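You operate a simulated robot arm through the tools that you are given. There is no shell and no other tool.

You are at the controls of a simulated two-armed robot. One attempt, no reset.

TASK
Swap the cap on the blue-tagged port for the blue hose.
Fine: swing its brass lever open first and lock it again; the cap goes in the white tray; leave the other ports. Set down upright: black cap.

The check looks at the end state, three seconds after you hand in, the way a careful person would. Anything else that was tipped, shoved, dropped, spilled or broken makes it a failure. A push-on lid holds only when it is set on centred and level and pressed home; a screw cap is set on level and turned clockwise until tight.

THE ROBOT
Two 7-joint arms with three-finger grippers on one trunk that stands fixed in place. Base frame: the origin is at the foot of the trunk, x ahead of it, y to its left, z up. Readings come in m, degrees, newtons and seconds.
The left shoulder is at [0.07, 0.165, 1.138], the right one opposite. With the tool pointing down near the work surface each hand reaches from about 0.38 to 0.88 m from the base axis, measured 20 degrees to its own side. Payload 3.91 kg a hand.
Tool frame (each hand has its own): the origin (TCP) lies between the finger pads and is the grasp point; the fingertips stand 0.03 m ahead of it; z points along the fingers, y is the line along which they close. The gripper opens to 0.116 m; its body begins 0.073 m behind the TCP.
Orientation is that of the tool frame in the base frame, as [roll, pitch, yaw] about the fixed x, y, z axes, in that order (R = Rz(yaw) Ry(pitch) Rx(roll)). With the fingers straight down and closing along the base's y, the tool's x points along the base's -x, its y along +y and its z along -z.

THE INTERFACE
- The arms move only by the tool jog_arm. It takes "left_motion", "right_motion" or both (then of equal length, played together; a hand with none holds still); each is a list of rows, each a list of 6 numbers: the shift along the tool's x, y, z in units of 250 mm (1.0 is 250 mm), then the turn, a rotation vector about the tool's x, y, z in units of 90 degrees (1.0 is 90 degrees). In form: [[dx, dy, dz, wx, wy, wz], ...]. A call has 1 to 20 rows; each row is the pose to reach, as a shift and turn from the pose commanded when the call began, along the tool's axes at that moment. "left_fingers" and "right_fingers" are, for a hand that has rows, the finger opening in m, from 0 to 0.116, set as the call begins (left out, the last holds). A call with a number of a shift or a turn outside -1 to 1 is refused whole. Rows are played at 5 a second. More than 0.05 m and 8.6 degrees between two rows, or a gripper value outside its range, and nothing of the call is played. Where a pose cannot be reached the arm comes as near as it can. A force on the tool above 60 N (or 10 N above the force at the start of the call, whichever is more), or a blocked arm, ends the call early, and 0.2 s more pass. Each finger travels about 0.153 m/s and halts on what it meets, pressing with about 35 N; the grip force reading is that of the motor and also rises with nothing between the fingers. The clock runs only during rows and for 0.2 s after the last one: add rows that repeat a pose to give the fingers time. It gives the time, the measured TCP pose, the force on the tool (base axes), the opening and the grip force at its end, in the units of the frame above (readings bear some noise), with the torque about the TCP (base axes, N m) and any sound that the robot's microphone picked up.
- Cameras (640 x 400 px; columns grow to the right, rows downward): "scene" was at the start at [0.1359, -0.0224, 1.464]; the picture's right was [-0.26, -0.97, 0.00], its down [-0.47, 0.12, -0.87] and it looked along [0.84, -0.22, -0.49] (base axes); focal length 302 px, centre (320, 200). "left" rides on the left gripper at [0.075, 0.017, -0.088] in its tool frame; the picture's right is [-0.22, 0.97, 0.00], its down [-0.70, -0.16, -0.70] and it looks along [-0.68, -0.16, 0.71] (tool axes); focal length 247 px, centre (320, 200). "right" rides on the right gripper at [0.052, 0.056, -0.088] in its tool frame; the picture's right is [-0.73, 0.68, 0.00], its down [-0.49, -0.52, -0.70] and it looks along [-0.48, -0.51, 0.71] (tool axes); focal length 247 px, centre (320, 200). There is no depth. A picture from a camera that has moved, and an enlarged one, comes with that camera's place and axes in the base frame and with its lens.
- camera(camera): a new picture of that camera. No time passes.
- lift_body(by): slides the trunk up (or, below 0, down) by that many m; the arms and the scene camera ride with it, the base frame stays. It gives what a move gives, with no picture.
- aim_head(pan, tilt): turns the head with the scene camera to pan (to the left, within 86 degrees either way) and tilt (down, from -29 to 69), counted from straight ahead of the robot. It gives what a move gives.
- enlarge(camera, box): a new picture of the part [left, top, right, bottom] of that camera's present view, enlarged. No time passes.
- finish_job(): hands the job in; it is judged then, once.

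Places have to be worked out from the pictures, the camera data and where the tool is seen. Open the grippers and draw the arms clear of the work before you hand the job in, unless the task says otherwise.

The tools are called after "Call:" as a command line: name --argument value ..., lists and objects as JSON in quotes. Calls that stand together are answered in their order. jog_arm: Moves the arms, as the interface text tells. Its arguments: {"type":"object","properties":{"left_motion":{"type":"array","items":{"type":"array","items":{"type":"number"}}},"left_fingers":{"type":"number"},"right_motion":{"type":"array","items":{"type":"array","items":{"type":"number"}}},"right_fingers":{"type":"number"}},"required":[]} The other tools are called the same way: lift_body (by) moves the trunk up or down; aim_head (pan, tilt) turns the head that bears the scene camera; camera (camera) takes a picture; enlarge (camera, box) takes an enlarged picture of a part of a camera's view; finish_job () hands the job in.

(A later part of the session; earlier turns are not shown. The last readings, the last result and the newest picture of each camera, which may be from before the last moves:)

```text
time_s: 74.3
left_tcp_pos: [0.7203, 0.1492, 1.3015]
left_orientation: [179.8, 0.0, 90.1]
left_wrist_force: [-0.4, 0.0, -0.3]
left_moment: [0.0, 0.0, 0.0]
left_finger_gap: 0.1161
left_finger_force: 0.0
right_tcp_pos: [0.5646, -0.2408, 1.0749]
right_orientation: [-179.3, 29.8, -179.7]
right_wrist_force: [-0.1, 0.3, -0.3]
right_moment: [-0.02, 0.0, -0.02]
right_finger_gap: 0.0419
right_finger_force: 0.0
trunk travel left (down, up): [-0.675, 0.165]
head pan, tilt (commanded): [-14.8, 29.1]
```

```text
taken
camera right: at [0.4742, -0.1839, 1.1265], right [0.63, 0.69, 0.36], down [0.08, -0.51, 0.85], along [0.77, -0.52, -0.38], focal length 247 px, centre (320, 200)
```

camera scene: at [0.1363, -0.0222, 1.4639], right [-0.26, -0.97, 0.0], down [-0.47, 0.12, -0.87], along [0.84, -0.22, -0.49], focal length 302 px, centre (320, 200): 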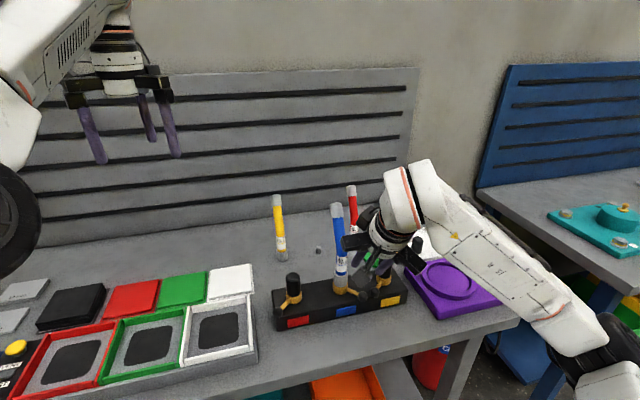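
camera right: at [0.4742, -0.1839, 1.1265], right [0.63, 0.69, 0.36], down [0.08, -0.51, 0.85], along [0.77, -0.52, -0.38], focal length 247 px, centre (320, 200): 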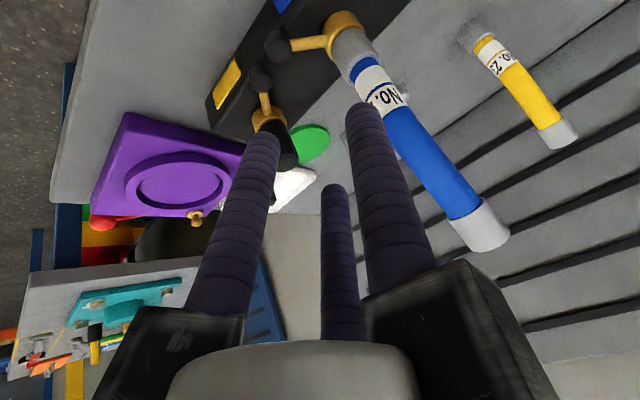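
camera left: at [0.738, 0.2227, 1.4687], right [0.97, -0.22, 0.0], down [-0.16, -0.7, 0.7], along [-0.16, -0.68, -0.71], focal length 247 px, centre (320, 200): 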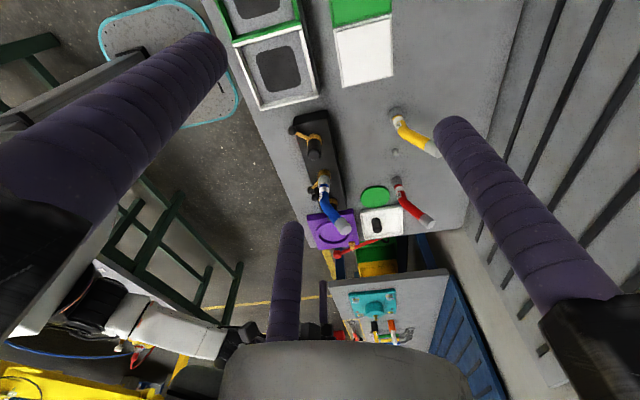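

The tilted pose works and gives the hose room. For pushing, I turn the hand 30° about its axis and open to 0.07, so one finger can drop behind the lever arm on the yellow-lever side. I stop at a standby point above it.

Call:
jog_arm --right_motion '[[0.038, 0.03, 0.042, -0.002, 0, 0.083], [0.077, 0.061, 0.083, -0.004, 0, 0.167], [0.115, 0.092, 0.125, -0.005, 0, 0.25], [0.154, 0.123, 0.167, -0.007, 0, 0.333], [0.154, 0.123, 0.167, -0.007, 0, 0.333]]' --right_fingers 0.07

Call:
camera --camera "right"

Call:
enlarge --camera "scene" --box '[300, 190, 420, 330]'

Call:
enlarge --camera "left" --box '[280, 150, 380, 270]'

```text
time_s: 75.5
left_tcp_pos: [0.7199, 0.15, 1.2999]
left_orientation: [179.9, -0.1, 90.0]
left_wrist_force: [-0.1, 0.2, 0.9]
left_moment: [0.01, 0.0, 0.01]
left_finger_gap: 0.1163
left_finger_force: 0.1
right_tcp_pos: [0.6063, -0.1993, 1.0682]
right_orientation: [171.4, 29.5, 158.2]
right_wrist_force: [0.4, 0.0, 0.3]
right_moment: [-0.01, 0.01, 0.0]
right_finger_gap: 0.0701
right_finger_force: 0.0
right hand out of reach, approached as far as the arm can: row 1, 2, 3, 4, 5
trunk travel left (down, up): [-0.675, 0.165]
head pan, tilt (commanded): [-14.8, 29.1]
```

```text
taken
camera right: at [0.5364, -0.1253, 1.1266], right [0.8, 0.41, 0.45], down [-0.12, -0.62, 0.77], along [0.59, -0.67, -0.45], focal length 247 px, centre (320, 200)
```

right: 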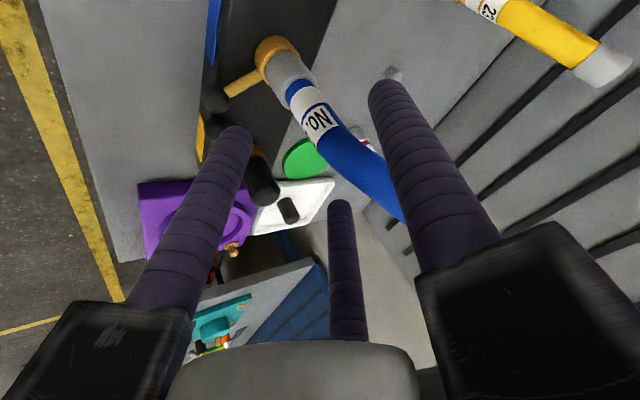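

```text
2.86 times, centred on (360, 260) of scene
camera zoom: at [0.1366, -0.0218, 1.4639], right [-0.26, -0.97, 0.0], down [-0.47, 0.12, -0.87], along [0.84, -0.22, -0.49], focal length 864 px, centre (206, 29)
```

zoom: 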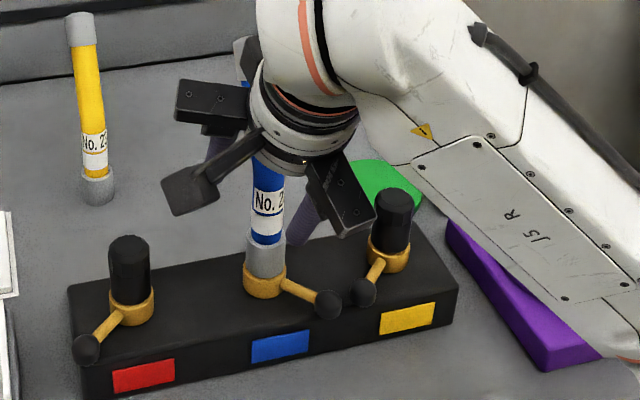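

```text
3.33 times, centred on (330, 210) of left
camera zoom: at [0.7382, 0.2233, 1.3885], right [0.97, -0.22, 0.0], down [-0.16, -0.7, 0.7], along [-0.16, -0.68, -0.71], focal length 823 px, centre (287, 167)
```

zoom: 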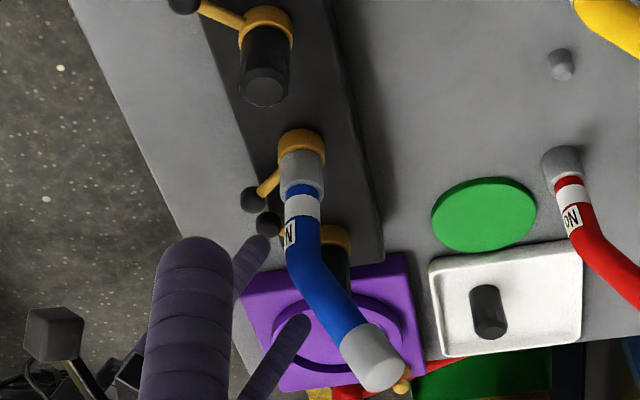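

That pose was out of reach and the hand drifted nearer the hose, though with no contact. I lift it straight up with the trunk before doing anything else.

Call:
lift_body --by 0.13

Call:
enlarge --camera "scene" --box '[280, 180, 440, 340]'

```text
time_s: 77.1
left_tcp_pos: [0.7206, 0.1494, 1.4301]
left_orientation: [180.0, 0.0, 90.0]
left_wrist_force: [0.1, 0.3, 0.2]
left_moment: [-0.01, 0.03, -0.02]
left_finger_gap: 0.1158
left_finger_force: 0.1
right_tcp_pos: [0.608, -0.1994, 1.1969]
right_orientation: [171.4, 29.5, 158.1]
right_wrist_force: [0.8, -0.1, 0.4]
right_moment: [-0.01, 0.01, 0.01]
right_finger_gap: 0.07
right_finger_force: 0.0
trunk travel left (down, up): [-0.805, 0.035]
head pan, tilt (commanded): [-14.8, 29.1]
```

```text
2.50 times, centred on (360, 260) of scene
camera zoom: at [0.1363, -0.0224, 1.5939], right [-0.26, -0.97, 0.0], down [-0.47, 0.12, -0.87], along [0.84, -0.22, -0.49], focal length 756 px, centre (220, 50)
```

zoom: 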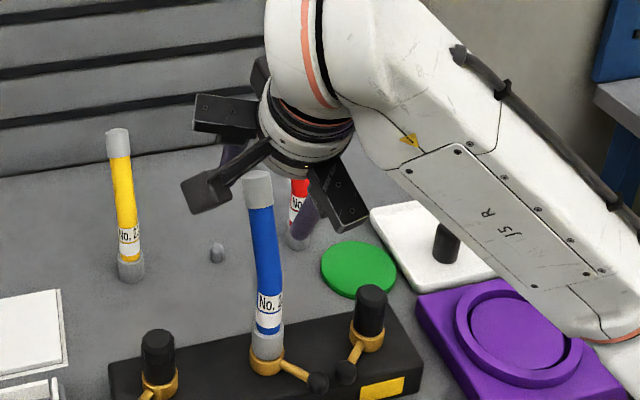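

The hose is untouched. I turn the hand vertical again, off to the front, and then test how far it can yaw so that its free side faces the hose.

Call:
jog_arm --right_motion '[[0.006, -0.057, -0.047, 0.022, 0.082, 0.001], [0.012, -0.115, -0.094, 0.044, 0.164, 0.002], [0.019, -0.172, -0.141, 0.066, 0.246, 0.004], [0.025, -0.229, -0.188, 0.088, 0.3286, 0.005], [0.025, -0.229, -0.188, 0.088, 0.3286, 0.005]]' --right_fingers 0.04

Call:
camera --camera "scene"

```text
time_s: 78.3
left_tcp_pos: [0.7199, 0.15, 1.4296]
left_orientation: [179.8, 0.0, 90.0]
left_wrist_force: [0.0, 0.3, -0.1]
left_moment: [-0.02, 0.02, -0.01]
left_finger_gap: 0.116
left_finger_force: 0.1
right_tcp_pos: [0.5892, -0.2789, 1.2289]
right_orientation: [180.0, -0.1, 160.1]
right_wrist_force: [0.1, -0.6, -0.2]
right_moment: [0.03, 0.01, -0.02]
right_finger_gap: 0.0401
right_finger_force: 0.0
right hand out of reach, approached as far as the arm can: row 1, 2, 3, 4, 5
trunk travel left (down, up): [-0.805, 0.035]
head pan, tilt (commanded): [-14.8, 29.1]
```

```text
taken
camera scene: at [0.1363, -0.0224, 1.5939], right [-0.26, -0.97, 0.0], down [-0.47, 0.12, -0.87], along [0.84, -0.22, -0.49], focal length 302 px, centre (320, 200)
```

scene: 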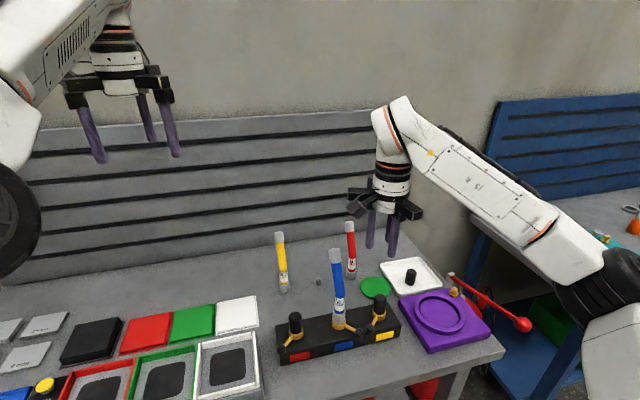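

Call:
jog_arm --right_motion '[[0, 0, 0, 0, 0, -0.09], [0, 0, 0, 0, 0, -0.18], [0, 0, 0, 0, 0, -0.27], [0, 0, 0, 0, 0, -0.36], [0, 0, 0, 0, 0, -0.45], [0, 0, 0, 0, 0, -0.54], [0, 0, 0, 0, 0, -0.63], [0, 0, 0, 0, 0, -0.72]]'

Call:
jog_arm --right_motion '[[0, 0, 0, 0, 0, -0.09], [0, 0, 0, 0, 0, -0.18], [0, 0, 0, 0, 0, -0.27], [0, 0, 0, 0, 0, -0.36], [0, 0, 0, 0, 0, -0.45], [0, 0, 0, 0, 0, -0.54], [0, 0, 0, 0, 0, -0.63], [0, 0, 0, 0, 0, -0.72]]'

Call:
camera --camera "scene"

Call:
camera --camera "right"

```text
time_s: 80.1
left_tcp_pos: [0.7202, 0.15, 1.4317]
left_orientation: [179.9, 0.1, 90.1]
left_wrist_force: [0.8, 0.2, 0.5]
left_moment: [0.02, 0.01, -0.02]
left_finger_gap: 0.1163
left_finger_force: 0.1
right_tcp_pos: [0.5888, -0.2765, 1.2276]
right_orientation: [180.0, 0.1, -135.1]
right_wrist_force: [-0.6, 0.4, -0.1]
right_moment: [0.01, 0.0, 0.01]
right_finger_gap: 0.0402
right_finger_force: 0.1
trunk travel left (down, up): [-0.805, 0.035]
head pan, tilt (commanded): [-14.8, 29.1]
```

```text
time_s: 81.9
left_tcp_pos: [0.7203, 0.1496, 1.4299]
left_orientation: [180.0, 0.0, 90.1]
left_wrist_force: [-0.3, 0.2, 0.2]
left_moment: [-0.01, 0.02, -0.03]
left_finger_gap: 0.1161
left_finger_force: 0.1
right_tcp_pos: [0.5896, -0.2771, 1.2281]
right_orientation: [-179.9, 0.0, -70.3]
right_wrist_force: [-0.2, 0.0, 0.0]
right_moment: [0.0, -0.01, 0.0]
right_finger_gap: 0.0402
right_finger_force: 0.1
trunk travel left (down, up): [-0.805, 0.035]
head pan, tilt (commanded): [-14.8, 29.1]
```

```text
taken
camera scene: at [0.1358, -0.0223, 1.594], right [-0.26, -0.97, 0.0], down [-0.47, 0.12, -0.87], along [0.84, -0.22, -0.49], focal length 302 px, centre (320, 200)
```

scene: 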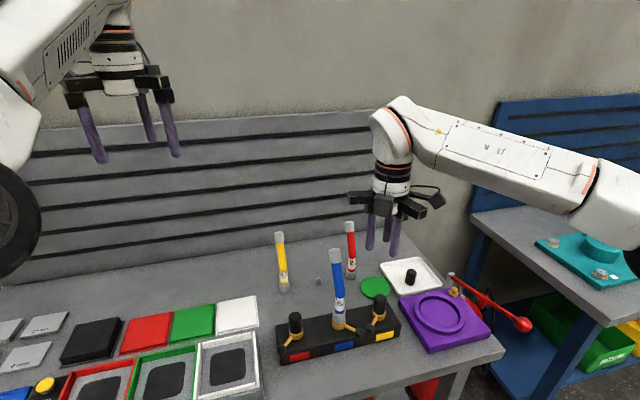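

```text
taken
camera right: at [0.5529, -0.3456, 1.3171], right [-0.89, 0.46, 0.0], down [0.33, 0.63, 0.7], along [0.32, 0.62, -0.71], focal length 247 px, centre (320, 200)
```

right: 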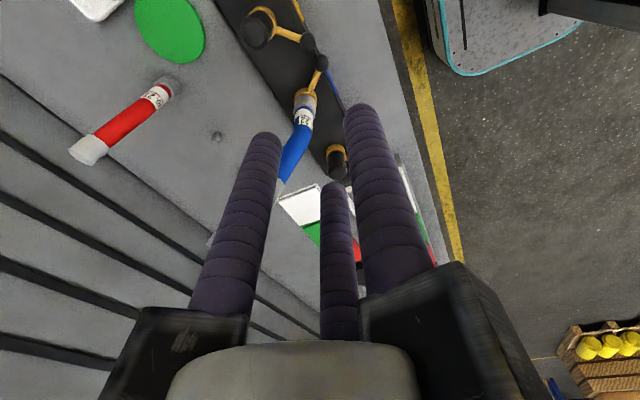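

The hand yaws freely to ψ≈110°. I check from the left camera that the side of the gripper now facing the hose has nothing protruding.

Call:
camera --camera "left"

Call:
enlarge --camera "scene" --box '[330, 90, 460, 270]'

```text
taken
camera left: at [0.7376, 0.2228, 1.5189], right [0.97, -0.22, 0.0], down [-0.16, -0.7, 0.7], along [-0.16, -0.68, -0.71], focal length 247 px, centre (320, 200)
```

left: 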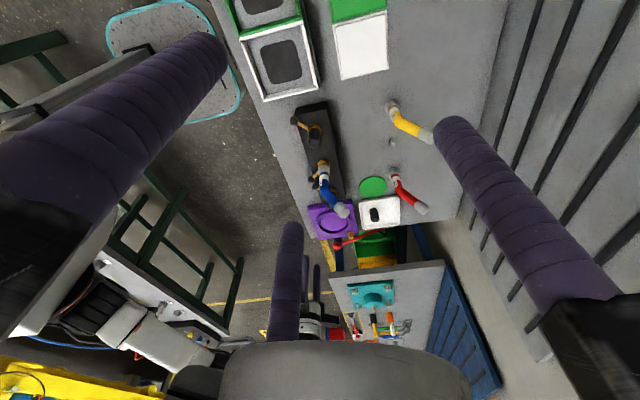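

```text
2.22 times, centred on (395, 180) of scene
camera zoom: at [0.1358, -0.0223, 1.594], right [-0.26, -0.97, 0.0], down [-0.47, 0.12, -0.87], along [0.84, -0.22, -0.49], focal length 672 px, centre (153, 244)
```

zoom: 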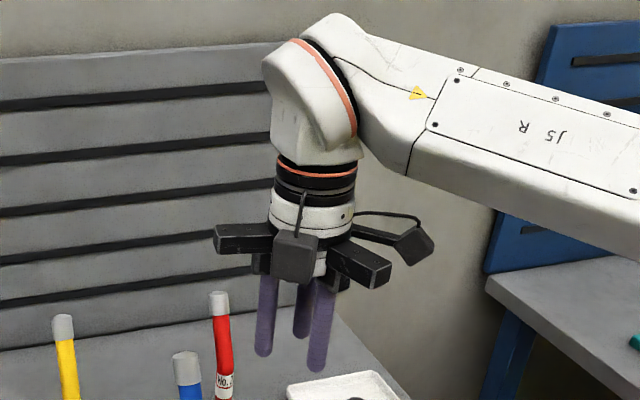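

The side facing the hose is clear (the boxes are now at the front and right). I move over the ball, yaw 12° more to centre the gaps, and then lower the trunk again.

Call:
jog_arm --right_motion '[[-0.048, -0.042, 0, 0, 0, -0.068], [-0.096, -0.084, 0, 0, 0, -0.136], [-0.096, -0.084, 0, 0, 0, -0.136]]'

Call:
lift_body --by -0.13

Call:
camera --camera "right"

Call:
camera --camera "scene"

```text
time_s: 82.7
left_tcp_pos: [0.7199, 0.1493, 1.43]
left_orientation: [179.9, 0.1, 90.0]
left_wrist_force: [-0.3, 0.1, -0.3]
left_moment: [0.0, -0.01, 0.02]
left_finger_gap: 0.1161
left_finger_force: 0.1
right_tcp_pos: [0.6007, -0.2492, 1.228]
right_orientation: [-179.8, -0.1, -58.1]
right_wrist_force: [0.5, -0.3, 0.7]
right_moment: [0.0, -0.04, -0.03]
right_finger_gap: 0.0399
right_finger_force: 0.0
trunk travel left (down, up): [-0.805, 0.035]
head pan, tilt (commanded): [-14.8, 29.1]
```

```text
time_s: 84.3
left_tcp_pos: [0.7203, 0.1486, 1.3005]
left_orientation: [180.0, -0.1, 89.9]
left_wrist_force: [0.8, 0.1, 0.1]
left_moment: [0.0, -0.03, 0.01]
left_finger_gap: 0.1163
left_finger_force: 0.1
right_tcp_pos: [0.6001, -0.2488, 1.0985]
right_orientation: [-179.9, 0.0, -58.2]
right_wrist_force: [-0.3, 0.3, 0.0]
right_moment: [-0.02, -0.02, -0.01]
right_finger_gap: 0.04
right_finger_force: 0.0
trunk travel left (down, up): [-0.675, 0.165]
head pan, tilt (commanded): [-14.8, 29.1]
```

```text
taken
camera right: at [0.5796, -0.3221, 1.1878], right [-0.96, 0.26, 0.0], down [0.19, 0.69, 0.7], along [0.18, 0.68, -0.71], focal length 247 px, centre (320, 200)
```

right: 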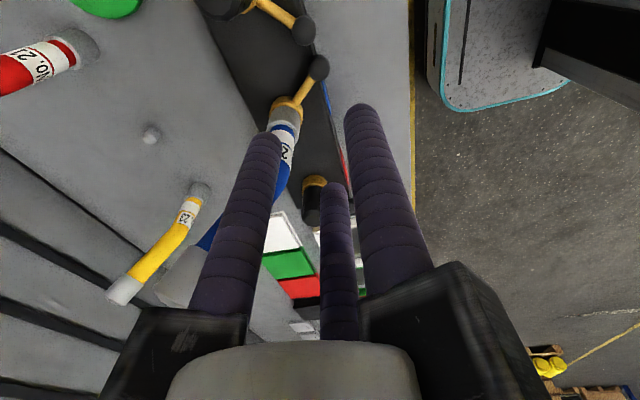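

```text
taken
camera scene: at [0.1358, -0.0224, 1.464], right [-0.26, -0.97, 0.0], down [-0.47, 0.12, -0.87], along [0.84, -0.22, -0.49], focal length 302 px, centre (320, 200)
```

scene: 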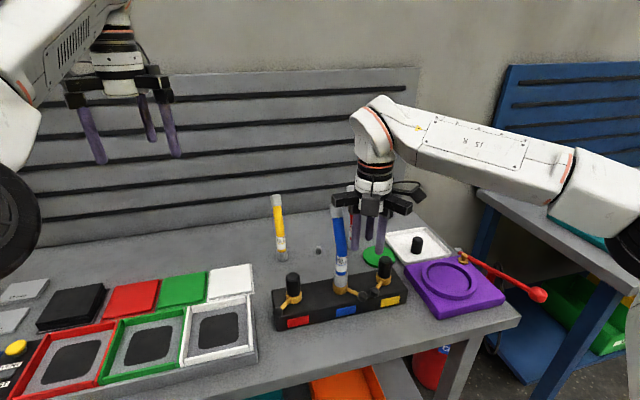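

The ball is again within 2 mm of the cage axis. I descend in two stages, watching for any contact.

Call:
jog_arm --right_motion '[[0, 0, 0.12, 0, 0, 0], [0, 0, 0.24, 0, 0, 0], [0, 0, 0.34, 0, 0, 0], [0, 0, 0.42, 0, 0, 0], [0, 0, 0.49, 0, 0, 0]]'

Call:
camera --camera "right"

Call:
enlarge --camera "scene" --box '[300, 190, 420, 330]'

Call:
enlarge --camera "left" --box '[280, 150, 380, 270]'

```text
time_s: 85.5
left_tcp_pos: [0.7198, 0.15, 1.3005]
left_orientation: [179.9, 0.1, 89.9]
left_wrist_force: [-0.5, 0.3, -0.1]
left_moment: [0.01, 0.0, 0.0]
left_finger_gap: 0.116
left_finger_force: 0.0
right_tcp_pos: [0.6016, -0.2486, 0.9748]
right_orientation: [-179.9, 0.0, -58.3]
right_wrist_force: [-1.3, -0.6, 0.5]
right_moment: [0.04, 0.01, 0.0]
right_finger_gap: 0.04
right_finger_force: 0.0
trunk travel left (down, up): [-0.675, 0.165]
head pan, tilt (commanded): [-14.8, 29.1]
```

```text
taken
camera right: at [0.5806, -0.3224, 1.0649], right [-0.96, 0.26, 0.0], down [0.19, 0.69, 0.7], along [0.18, 0.68, -0.71], focal length 247 px, centre (320, 200)
```

right: 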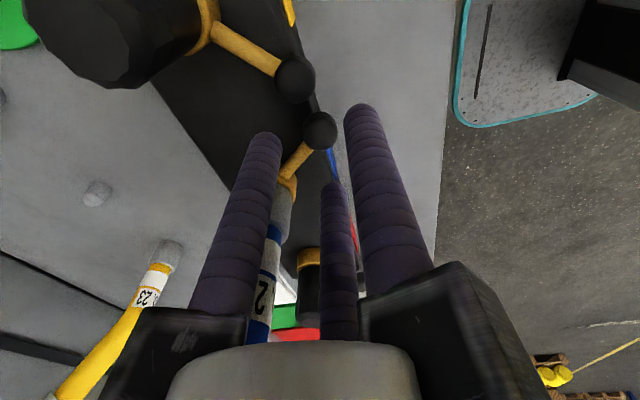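

```text
2.86 times, centred on (360, 260) of scene
camera zoom: at [0.1362, -0.0225, 1.4639], right [-0.26, -0.97, 0.0], down [-0.47, 0.12, -0.87], along [0.84, -0.22, -0.49], focal length 864 px, centre (206, 29)
```

zoom: 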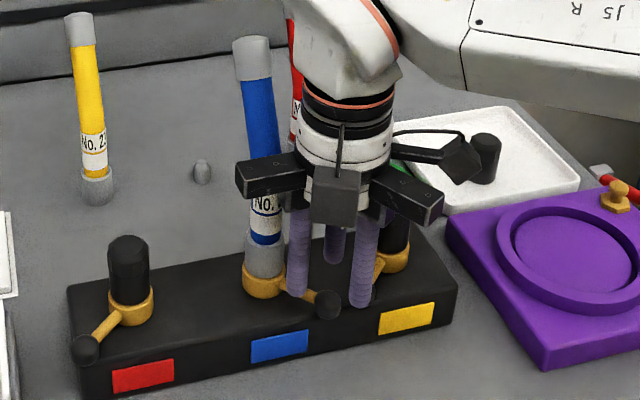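

```text
3.33 times, centred on (330, 210) of left
camera zoom: at [0.7379, 0.2225, 1.3888], right [0.97, -0.22, 0.0], down [-0.16, -0.7, 0.7], along [-0.16, -0.68, -0.71], focal length 823 px, centre (287, 167)
```

zoom: 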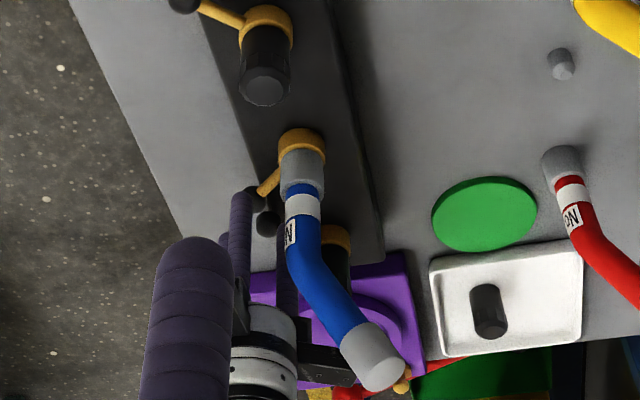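

No contact and the ball is centred. I lower the last 3 cm in small steps.

Call:
jog_arm --right_motion '[[0, 0, 0.024, 0, 0, 0], [0, 0, 0.048, 0, 0, 0], [0, 0, 0.072, 0, 0, 0], [0, 0, 0.096, 0, 0, 0], [0, 0, 0.116, 0, 0, 0]]'

Call:
camera --camera "right"

Call:
enlarge --camera "left" --box '[280, 150, 380, 270]'

```text
time_s: 86.7
left_tcp_pos: [0.7197, 0.149, 1.3005]
left_orientation: [179.9, 0.0, 90.0]
left_wrist_force: [0.4, -0.1, -0.1]
left_moment: [0.03, -0.04, -0.01]
left_finger_gap: 0.116
left_finger_force: 0.0
right_tcp_pos: [0.6005, -0.2479, 0.9462]
right_orientation: [180.0, -0.1, -58.2]
right_wrist_force: [-0.1, 0.4, 0.0]
right_moment: [0.0, 0.01, 0.01]
right_finger_gap: 0.04
right_finger_force: 0.1
trunk travel left (down, up): [-0.675, 0.165]
head pan, tilt (commanded): [-14.8, 29.1]
```

```text
taken
camera right: at [0.5799, -0.3219, 1.0358], right [-0.96, 0.26, 0.0], down [0.19, 0.69, 0.7], along [0.18, 0.68, -0.71], focal length 247 px, centre (320, 200)
```

right: 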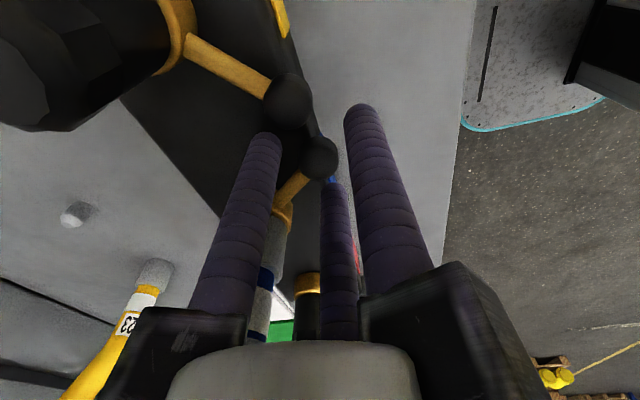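

```text
3.33 times, centred on (330, 210) of left
camera zoom: at [0.7378, 0.2226, 1.3888], right [0.97, -0.22, 0.0], down [-0.16, -0.7, 0.7], along [-0.16, -0.68, -0.71], focal length 823 px, centre (287, 167)
```

zoom: 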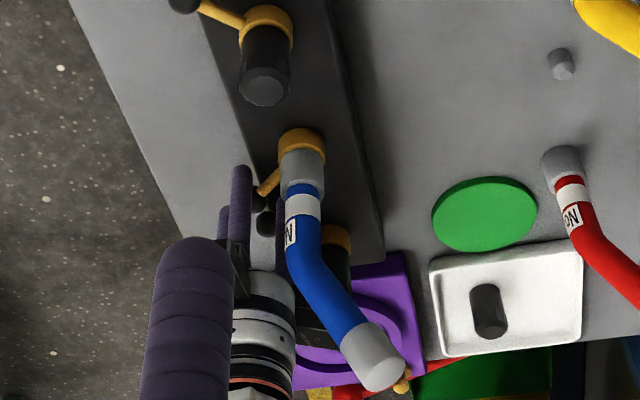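

The ball is inside the finger cage with no forces. I swing the lever back along its arc, turning the hand with it, starting with about 22°.

Call:
jog_arm --right_motion '[[-0.033, -0.001, 0, 0, 0, 0.083], [-0.066, -0.005, 0, 0, 0, 0.167], [-0.097, -0.013, 0, 0, 0, 0.25], [-0.097, -0.013, 0, 0, 0, 0.25]]'

Call:
camera --camera "right"

Call:
enlarge --camera "scene" --box '[300, 190, 420, 330]'

```text
time_s: 87.7
left_tcp_pos: [0.7191, 0.1495, 1.3004]
left_orientation: [179.9, 0.0, 90.1]
left_wrist_force: [0.2, 0.5, -1.1]
left_moment: [-0.01, -0.01, -0.02]
left_finger_gap: 0.1159
left_finger_force: 0.1
right_tcp_pos: [0.5905, -0.2245, 0.9466]
right_orientation: [180.0, 0.0, -80.6]
right_wrist_force: [-0.4, 0.0, -0.2]
right_moment: [-0.01, 0.01, 0.01]
right_finger_gap: 0.0399
right_finger_force: 0.1
trunk travel left (down, up): [-0.675, 0.165]
head pan, tilt (commanded): [-14.8, 29.1]
```

```text
taken
camera right: at [0.543, -0.2864, 1.0357], right [-0.79, 0.61, 0.0], down [0.44, 0.56, 0.7], along [0.43, 0.55, -0.71], focal length 247 px, centre (320, 200)
```

right: 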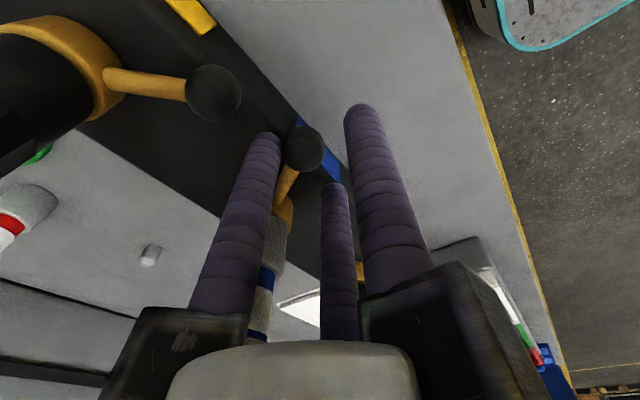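

```text
2.86 times, centred on (360, 260) of scene
camera zoom: at [0.1361, -0.0226, 1.4639], right [-0.26, -0.97, 0.0], down [-0.47, 0.12, -0.87], along [0.84, -0.22, -0.49], focal length 864 px, centre (206, 29)
```

zoom: 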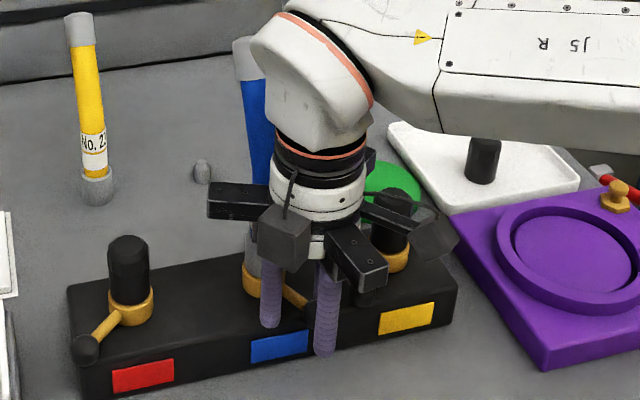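

The lever follows with no measurable force. I continue the arc by another 30°.

Call:
jog_arm --right_motion '[[-0.03, 0.0015, 0, 0, 0, 0.083], [-0.062, -0.002, 0, 0, 0, 0.167], [-0.094, -0.01, 0, 0, 0, 0.25], [-0.124, -0.022, 0, 0, 0, 0.333], [-0.124, -0.022, 0, 0, 0, 0.333]]'

Call:
camera --camera "right"

Call:
enlarge --camera "scene" --box '[300, 190, 420, 330]'

Call:
enlarge --camera "left" --box '[280, 130, 380, 250]'

```text
time_s: 88.9
left_tcp_pos: [0.7188, 0.1497, 1.2998]
left_orientation: [179.9, 0.0, 90.0]
left_wrist_force: [0.1, -0.4, 0.5]
left_moment: [0.02, -0.01, 0.0]
left_finger_gap: 0.116
left_finger_force: 0.1
right_tcp_pos: [0.592, -0.1949, 0.9471]
right_orientation: [-180.0, 0.1, -110.7]
right_wrist_force: [-1.0, -0.1, -1.0]
right_moment: [0.0, 0.02, 0.02]
right_finger_gap: 0.0398
right_finger_force: 0.0
trunk travel left (down, up): [-0.675, 0.165]
head pan, tilt (commanded): [-14.8, 29.1]
```

```text
taken
camera right: at [0.5194, -0.2232, 1.0359], right [-0.38, 0.93, 0.0], down [0.66, 0.27, 0.7], along [0.65, 0.26, -0.71], focal length 247 px, centre (320, 200)
```

right: 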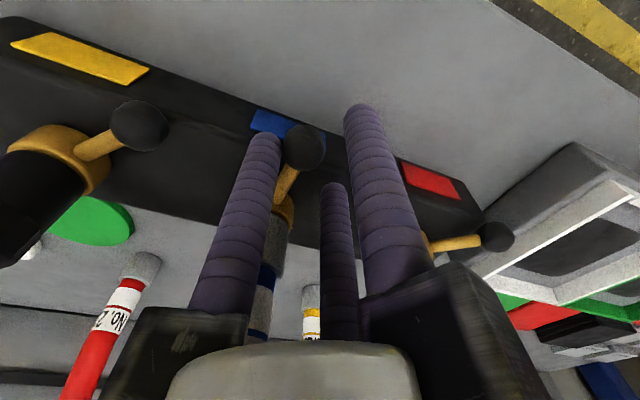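

```text
2.86 times, centred on (360, 260) of scene
camera zoom: at [0.1359, -0.0227, 1.4639], right [-0.26, -0.97, 0.0], down [-0.47, 0.12, -0.87], along [0.84, -0.22, -0.49], focal length 864 px, centre (206, 29)
```

zoom: 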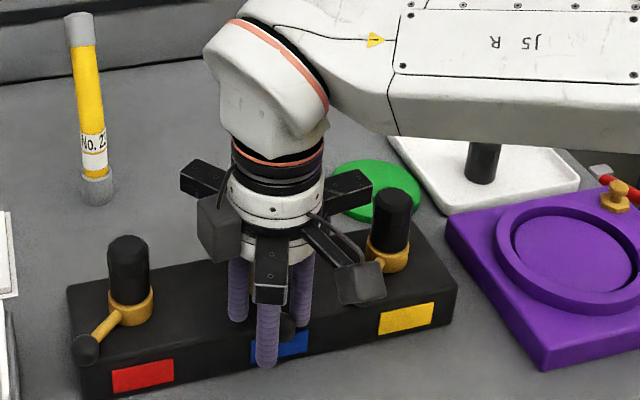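

```text
3.33 times, centred on (330, 190) of left
camera zoom: at [0.7376, 0.2224, 1.389], right [0.97, -0.22, 0.0], down [-0.16, -0.7, 0.7], along [-0.16, -0.68, -0.71], focal length 823 px, centre (287, 233)
```

zoom: 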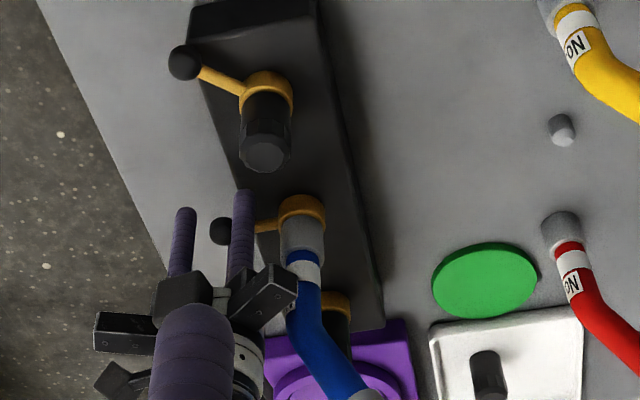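

The lever points nearly straight at the robot now, moving freely. I continue another 30° of arc.

Call:
jog_arm --right_motion '[[-0.034, 0.004, 0, 0, 0, 0.083], [-0.066, 0, 0, 0, 0, 0.167], [-0.098, -0.0076, 0, 0, 0, 0.25], [-0.128, -0.02, 0, 0, 0, 0.333], [-0.128, -0.02, 0, 0, 0, 0.333]]'

Call:
camera --camera "right"

Call:
enlarge --camera "scene" --box '[300, 190, 420, 330]'

Call:
enlarge --camera "left" --box '[280, 130, 380, 250]'

```text
time_s: 90.1
left_tcp_pos: [0.7191, 0.1488, 1.3002]
left_orientation: [179.9, 0.1, 90.0]
left_wrist_force: [-1.0, 0.1, 0.2]
left_moment: [0.02, -0.01, -0.03]
left_finger_gap: 0.1162
left_finger_force: 0.1
right_tcp_pos: [0.606, -0.1659, 0.9471]
right_orientation: [179.9, 0.0, -140.7]
right_wrist_force: [0.2, 0.0, -0.5]
right_moment: [0.01, -0.04, 0.0]
right_finger_gap: 0.0399
right_finger_force: 0.1
trunk travel left (down, up): [-0.675, 0.165]
head pan, tilt (commanded): [-14.8, 29.1]
```

```text
taken
camera right: at [0.5302, -0.1555, 1.0363], right [0.14, 0.99, 0.0], down [0.71, -0.1, 0.7], along [0.69, -0.09, -0.71], focal length 247 px, centre (320, 200)
```

right: 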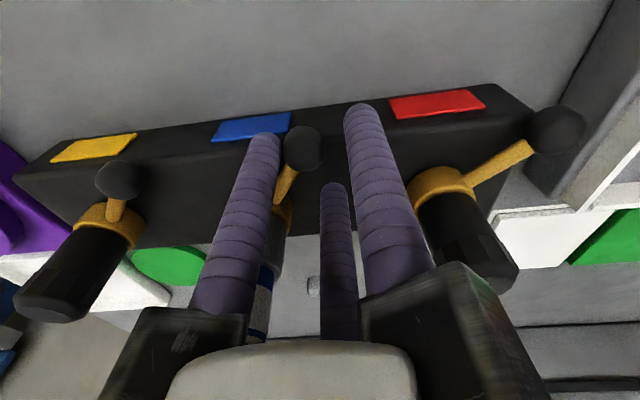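

```text
2.86 times, centred on (360, 260) of scene
camera zoom: at [0.1358, -0.0226, 1.464], right [-0.26, -0.97, 0.0], down [-0.47, 0.12, -0.87], along [0.84, -0.22, -0.49], focal length 864 px, centre (206, 29)
```

zoom: 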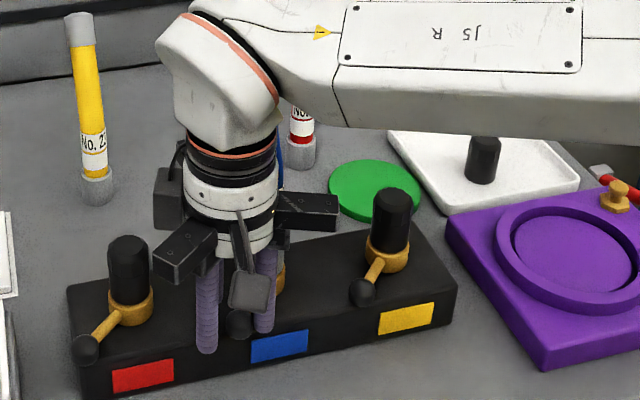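

```text
3.33 times, centred on (330, 190) of left
camera zoom: at [0.7375, 0.2225, 1.389], right [0.97, -0.22, 0.0], down [-0.16, -0.7, 0.7], along [-0.16, -0.68, -0.71], focal length 823 px, centre (287, 233)
```

zoom: 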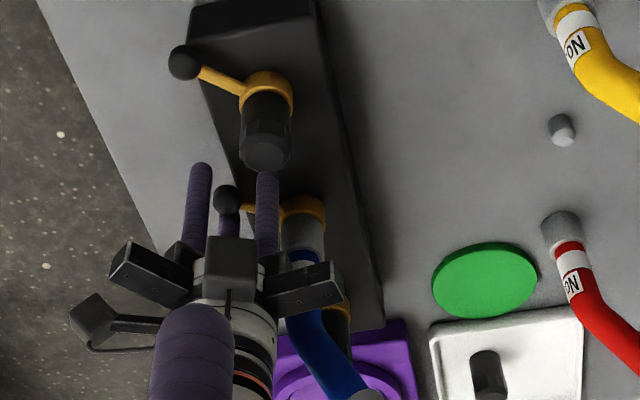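

The ball is at about 144° with the expected lag behind the cage. I advance the last degrees in small steps, watching for the stop.

Call:
jog_arm --right_motion '[[-0.013, -0.0015, 0, 0, 0, 0.028], [-0.026, -0.003, 0, 0, 0, 0.055], [-0.035, -0.003, 0, 0, 0, 0.078]]'

Call:
camera --camera "right"

```text
time_s: 90.9
left_tcp_pos: [0.7206, 0.1492, 1.3003]
left_orientation: [179.9, 0.0, 89.9]
left_wrist_force: [-0.3, -0.6, 0.0]
left_moment: [0.02, -0.03, 0.0]
left_finger_gap: 0.116
left_finger_force: 0.0
right_tcp_pos: [0.6143, -0.1613, 0.9479]
right_orientation: [180.0, 0.0, -147.8]
right_wrist_force: [-0.8, 0.0, 0.0]
right_moment: [-0.01, -0.01, 0.02]
right_finger_gap: 0.0402
right_finger_force: 0.4
trunk travel left (down, up): [-0.675, 0.165]
head pan, tilt (commanded): [-14.8, 29.1]
```

```text
taken
camera right: at [0.5398, -0.1418, 1.0365], right [0.25, 0.97, 0.0], down [0.69, -0.18, 0.7], along [0.68, -0.18, -0.71], focal length 247 px, centre (320, 200)
```

right: 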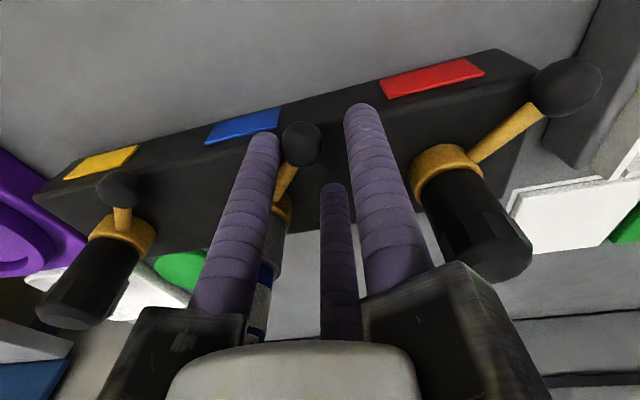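

The ball is at about 138°, nearly at the locked 135°. I advance a little more until the stop pushes back.

Call:
jog_arm --right_motion '[[-0.01, 0.0005, 0, 0, 0, 0.015], [-0.02, 0.001, 0, 0, 0, 0.03], [-0.028, 0.0015, 0, 0, 0, 0.04]]'

Call:
camera --camera "right"

```text
time_s: 91.7
left_tcp_pos: [0.7196, 0.1483, 1.3003]
left_orientation: [179.9, -0.1, 90.0]
left_wrist_force: [0.1, -0.1, 0.3]
left_moment: [-0.04, -0.02, 0.01]
left_finger_gap: 0.1161
left_finger_force: 0.1
right_tcp_pos: [0.6194, -0.158, 0.9473]
right_orientation: [-180.0, 0.0, -151.3]
right_wrist_force: [-2.3, -4.6, 0.2]
right_moment: [-0.04, 0.04, 0.01]
right_finger_gap: 0.043
right_finger_force: 2.8
trunk travel left (down, up): [-0.675, 0.165]
head pan, tilt (commanded): [-14.8, 29.1]
```

```text
taken
camera right: at [0.5461, -0.1343, 1.036], right [0.32, 0.95, 0.0], down [0.68, -0.23, 0.7], along [0.66, -0.22, -0.71], focal length 247 px, centre (320, 200)
```

right: 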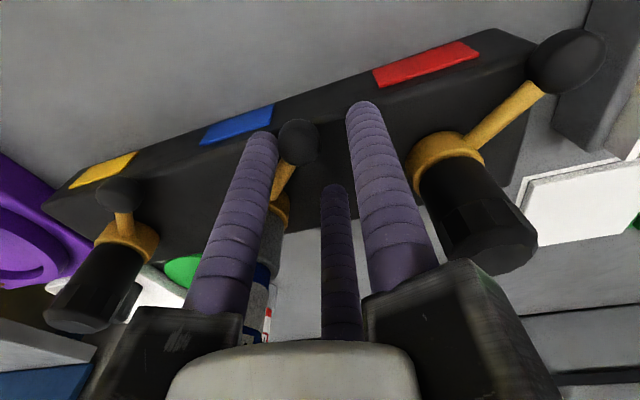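

The ball reads 134.7°, the original locked angle, and the fingers feel the stop (5 N). I press 2 mm more to be sure it is fully home.

Call:
jog_arm --right_motion '[[-0.006, 0, 0, 0, 0, 0.005], [-0.012, 0, 0, 0, 0, 0.01], [-0.012, 0, 0, 0, 0, 0.01]]'

Call:
enlarge --camera "scene" --box '[300, 190, 420, 330]'

Call:
camera --camera "right"

```text
time_s: 92.5
left_tcp_pos: [0.7181, 0.1472, 1.3013]
left_orientation: [180.0, -0.1, 90.0]
left_wrist_force: [-0.3, 0.4, 0.2]
left_moment: [0.0, 0.01, 0.01]
left_finger_gap: 0.1161
left_finger_force: 0.0
right_tcp_pos: [0.6228, -0.1571, 0.9484]
right_orientation: [180.0, 0.1, -152.2]
right_wrist_force: [-6.0, -10.3, 0.6]
right_moment: [-0.17, 0.16, 0.04]
right_finger_gap: 0.0462
right_finger_force: 6.5
trunk travel left (down, up): [-0.675, 0.165]
head pan, tilt (commanded): [-14.8, 29.1]
```

```text
2.86 times, centred on (360, 260) of scene
camera zoom: at [0.135, -0.0243, 1.464], right [-0.26, -0.97, 0.0], down [-0.47, 0.13, -0.87], along [0.84, -0.22, -0.49], focal length 864 px, centre (206, 29)
```

zoom: 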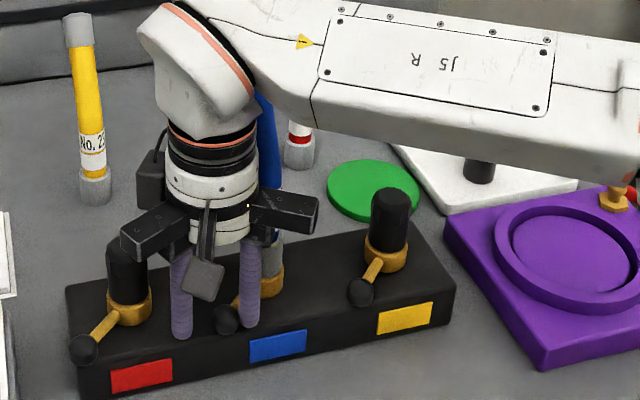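

```text
taken
camera right: at [0.5486, -0.1322, 1.036], right [0.33, 0.94, 0.0], down [0.67, -0.24, 0.7], along [0.66, -0.23, -0.71], focal length 247 px, centre (320, 200)
```

right: 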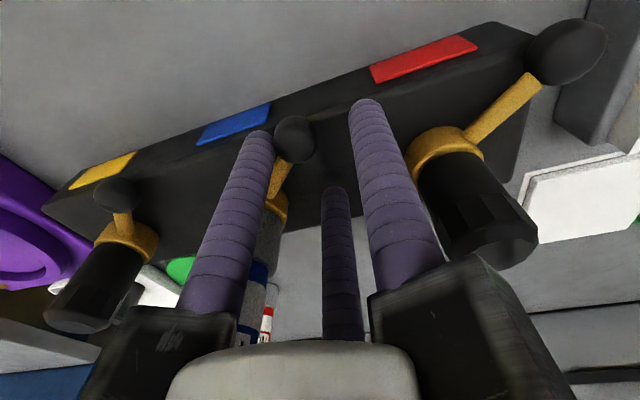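

The lever is hard against its locked stop (12 N, no movement). I ease the fingers back to centre them around the ball and lift straight up.

Call:
jog_arm --right_motion '[[0.018, -0.002, 0, 0, 0, 0], [0.036, -0.004, 0, 0, 0, 0], [0.036, -0.004, -0.04, 0, 0, 0], [0.036, -0.004, -0.1, 0, 0, 0], [0.036, -0.004, -0.2, 0, 0, 0], [0.036, -0.004, -0.34, 0, 0, 0], [0.036, -0.004, -0.48, 0, 0, 0], [0.036, -0.004, -0.6, 0, 0, 0]]'

Call:
enlarge --camera "scene" --box '[280, 190, 440, 330]'

Call:
enlarge --camera "left" --box '[280, 130, 380, 250]'

Call:
camera --camera "right"

```text
time_s: 94.3
left_tcp_pos: [0.7188, 0.1499, 1.3006]
left_orientation: [179.8, 0.0, 90.1]
left_wrist_force: [-0.2, -0.4, -0.4]
left_moment: [-0.03, 0.02, 0.01]
left_finger_gap: 0.1161
left_finger_force: 0.0
right_tcp_pos: [0.6142, -0.1598, 1.097]
right_orientation: [-179.9, 0.0, -152.1]
right_wrist_force: [-0.8, 0.1, 0.0]
right_moment: [-0.01, -0.03, 0.01]
right_finger_gap: 0.04
right_finger_force: 0.1
trunk travel left (down, up): [-0.675, 0.165]
head pan, tilt (commanded): [-14.8, 29.1]
```

```text
2.86 times, centred on (360, 260) of scene
camera zoom: at [0.1352, -0.0219, 1.464], right [-0.26, -0.97, 0.0], down [-0.47, 0.12, -0.87], along [0.84, -0.22, -0.49], focal length 864 px, centre (206, 29)
```

zoom: 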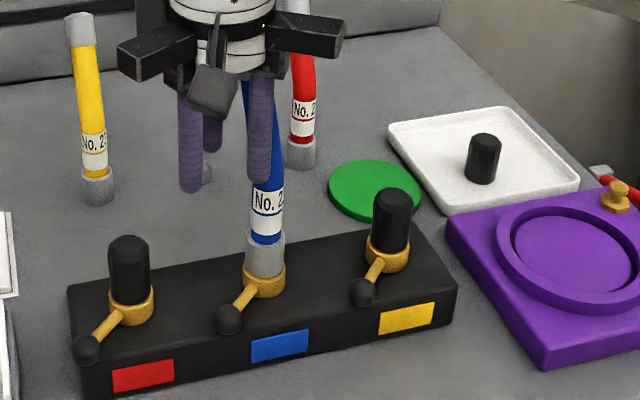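

```text
3.33 times, centred on (330, 190) of left
camera zoom: at [0.737, 0.2232, 1.3891], right [0.97, -0.22, 0.0], down [-0.16, -0.7, 0.7], along [-0.15, -0.68, -0.71], focal length 823 px, centre (287, 233)
```

zoom: 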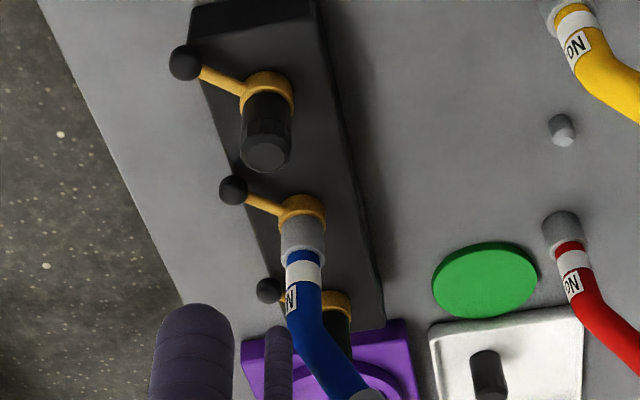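

```text
taken
camera right: at [0.5418, -0.1347, 1.1867], right [0.33, 0.94, 0.0], down [0.67, -0.23, 0.7], along [0.66, -0.23, -0.71], focal length 247 px, centre (320, 200)
```

right: 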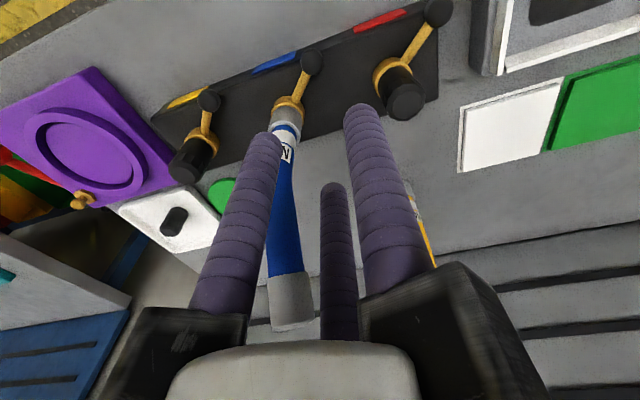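

All three levers now look parallel. I zoom in to confirm that the hose is still seated on the ring, that the lever is fully home, and that the cap is upright in the tray.

Call:
enlarge --camera "scene" --box '[325, 260, 385, 320]'

Call:
enlarge --camera "left" --box '[300, 160, 350, 210]'

Call:
enlarge --camera "right" --box '[140, 0, 460, 200]'

```text
6.67 times, centred on (355, 290) of scene
camera zoom: at [0.1352, -0.0219, 1.464], right [-0.26, -0.97, 0.0], down [-0.47, 0.12, -0.87], along [0.84, -0.22, -0.49], focal length 2015 px, centre (87, -400)
```

zoom: 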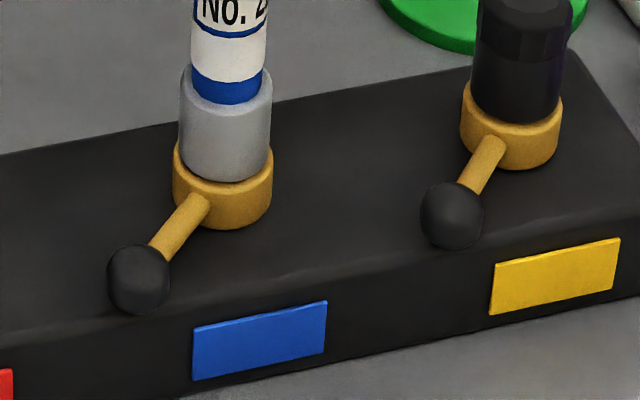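

```text
8.00 times, centred on (325, 185) of left
camera zoom: at [0.737, 0.2232, 1.3891], right [0.97, -0.22, 0.0], down [-0.16, -0.7, 0.7], along [-0.15, -0.68, -0.71], focal length 1976 px, centre (280, 320)
```

zoom: 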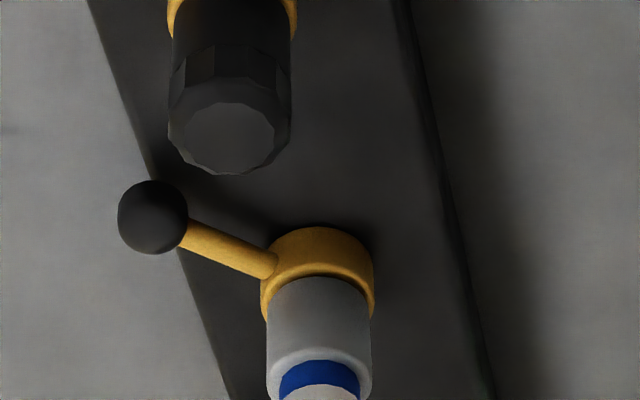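

```text
2.00 times, centred on (300, 100) of right
camera zoom: at [0.5418, -0.1347, 1.1867], right [0.33, 0.94, 0.0], down [0.67, -0.23, 0.7], along [0.66, -0.23, -0.71], focal length 494 px, centre (360, 400)
```

zoom: 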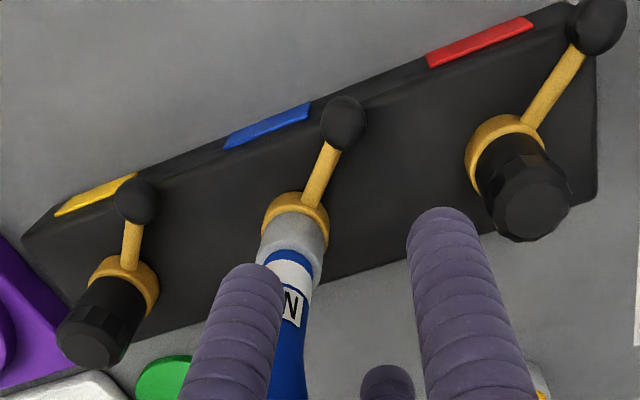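

The ball reads (0.605, -0.164), 134.4°, matching its original locked position, and the ferrule sits flush on the ring. I now raise the right hand well above the hose.

Call:
jog_arm --right_motion '[[0, 0, -0.14, 0, 0, 0], [0, 0, -0.28, 0, 0, 0], [0, 0, -0.42, 0, 0, 0], [0, 0, -0.56, 0, 0, 0], [0, 0, -0.7, 0, 0, 0]]'

Call:
camera --camera "scene"

```text
time_s: 95.5
left_tcp_pos: [0.7193, 0.1494, 1.3001]
left_orientation: [179.9, 0.1, 90.0]
left_wrist_force: [-0.5, -1.2, 0.4]
left_moment: [0.01, -0.01, 0.0]
left_finger_gap: 0.1159
left_finger_force: 0.1
right_tcp_pos: [0.6125, -0.1607, 1.2719]
right_orientation: [-179.9, 0.0, -152.1]
right_wrist_force: [-0.7, 0.3, -0.1]
right_moment: [-0.03, 0.0, 0.0]
right_finger_gap: 0.0401
right_finger_force: 0.1
trunk travel left (down, up): [-0.675, 0.165]
head pan, tilt (commanded): [-14.8, 29.1]
```

```text
taken
camera scene: at [0.1351, -0.0214, 1.464], right [-0.26, -0.97, 0.0], down [-0.47, 0.12, -0.87], along [0.84, -0.22, -0.49], focal length 302 px, centre (320, 200)
```

scene: 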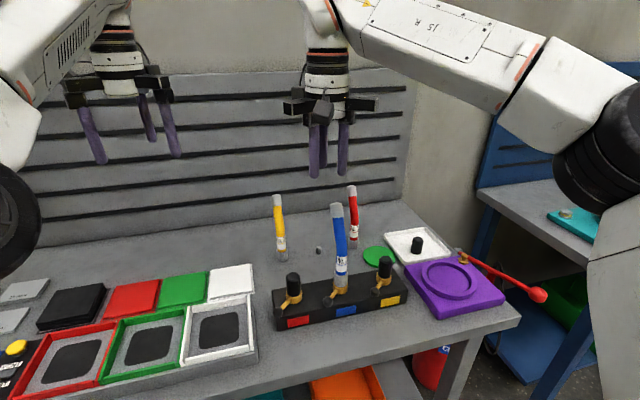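

Clear of everything. I draw both arms back from the bench with the grippers open.

Call:
jog_arm --right_motion '[[0.094, -0.081, -0.012, 0, 0, 0], [0.188, -0.162, -0.024, 0, 0, 0], [0.282, -0.243, -0.036, 0, 0, 0], [0.376, -0.324, -0.048, 0, 0, 0], [0.47, -0.406, -0.06, 0, 0, 0], [0.563, -0.487, -0.072, 0, 0, 0], [0.657, -0.568, -0.084, 0, 0, 0], [0.751, -0.649, -0.096, 0, 0, 0], [0.845, -0.73, -0.108, 0, 0, 0], [0.939, -0.811, -0.12, 0, 0, 0]]' --left_motion '[[0.06, -0.1, 0, 0, 0, 0], [0.12, -0.2, 0, 0, 0, 0], [0.18, -0.3, 0, 0, 0, 0], [0.24, -0.4, 0, 0, 0, 0], [0.3, -0.5, 0, 0, 0, 0], [0.36, -0.6, 0, 0, 0, 0], [0.42, -0.7, 0, 0, 0, 0], [0.48, -0.8, 0, 0, 0, 0], [0.54, -0.9, 0, 0, 0, 0], [0.6, -1.0, 0, 0, 0, 0]]' --right_fingers 0.116

Call:
camera --camera "scene"

Call:
enlarge --camera "scene" --box '[260, 180, 460, 330]'

```text
time_s: 97.7
left_tcp_pos: [0.4673, 0.3007, 1.3013]
left_orientation: [179.7, 0.0, 90.0]
left_wrist_force: [0.2, 0.5, -0.4]
left_moment: [0.02, -0.05, 0.0]
left_finger_gap: 0.1162
left_finger_force: 0.1
right_tcp_pos: [0.5006, -0.4516, 1.3029]
right_orientation: [-179.9, 0.1, -152.1]
right_wrist_force: [-0.3, -0.1, -0.2]
right_moment: [-0.02, -0.04, -0.02]
right_finger_gap: 0.1161
right_finger_force: 0.0
trunk travel left (down, up): [-0.675, 0.165]
head pan, tilt (commanded): [-14.8, 29.1]
```

```text
taken
camera scene: at [0.1337, -0.022, 1.4642], right [-0.26, -0.97, 0.0], down [-0.47, 0.12, -0.87], along [0.84, -0.22, -0.49], focal length 302 px, centre (320, 200)
```

scene: 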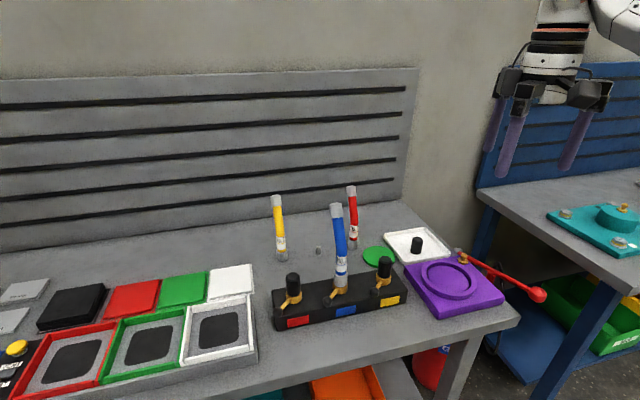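

```text
2.67 times, centred on (360, 255) of scene
camera zoom: at [0.1337, -0.022, 1.4642], right [-0.26, -0.97, 0.0], down [-0.47, 0.12, -0.87], along [0.84, -0.22, -0.49], focal length 806 px, centre (213, 53)
```

zoom: 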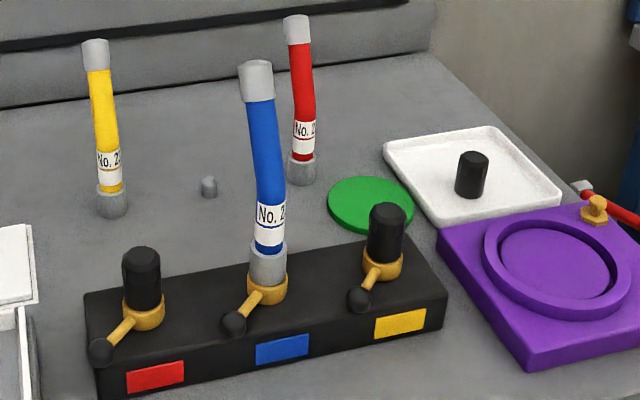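

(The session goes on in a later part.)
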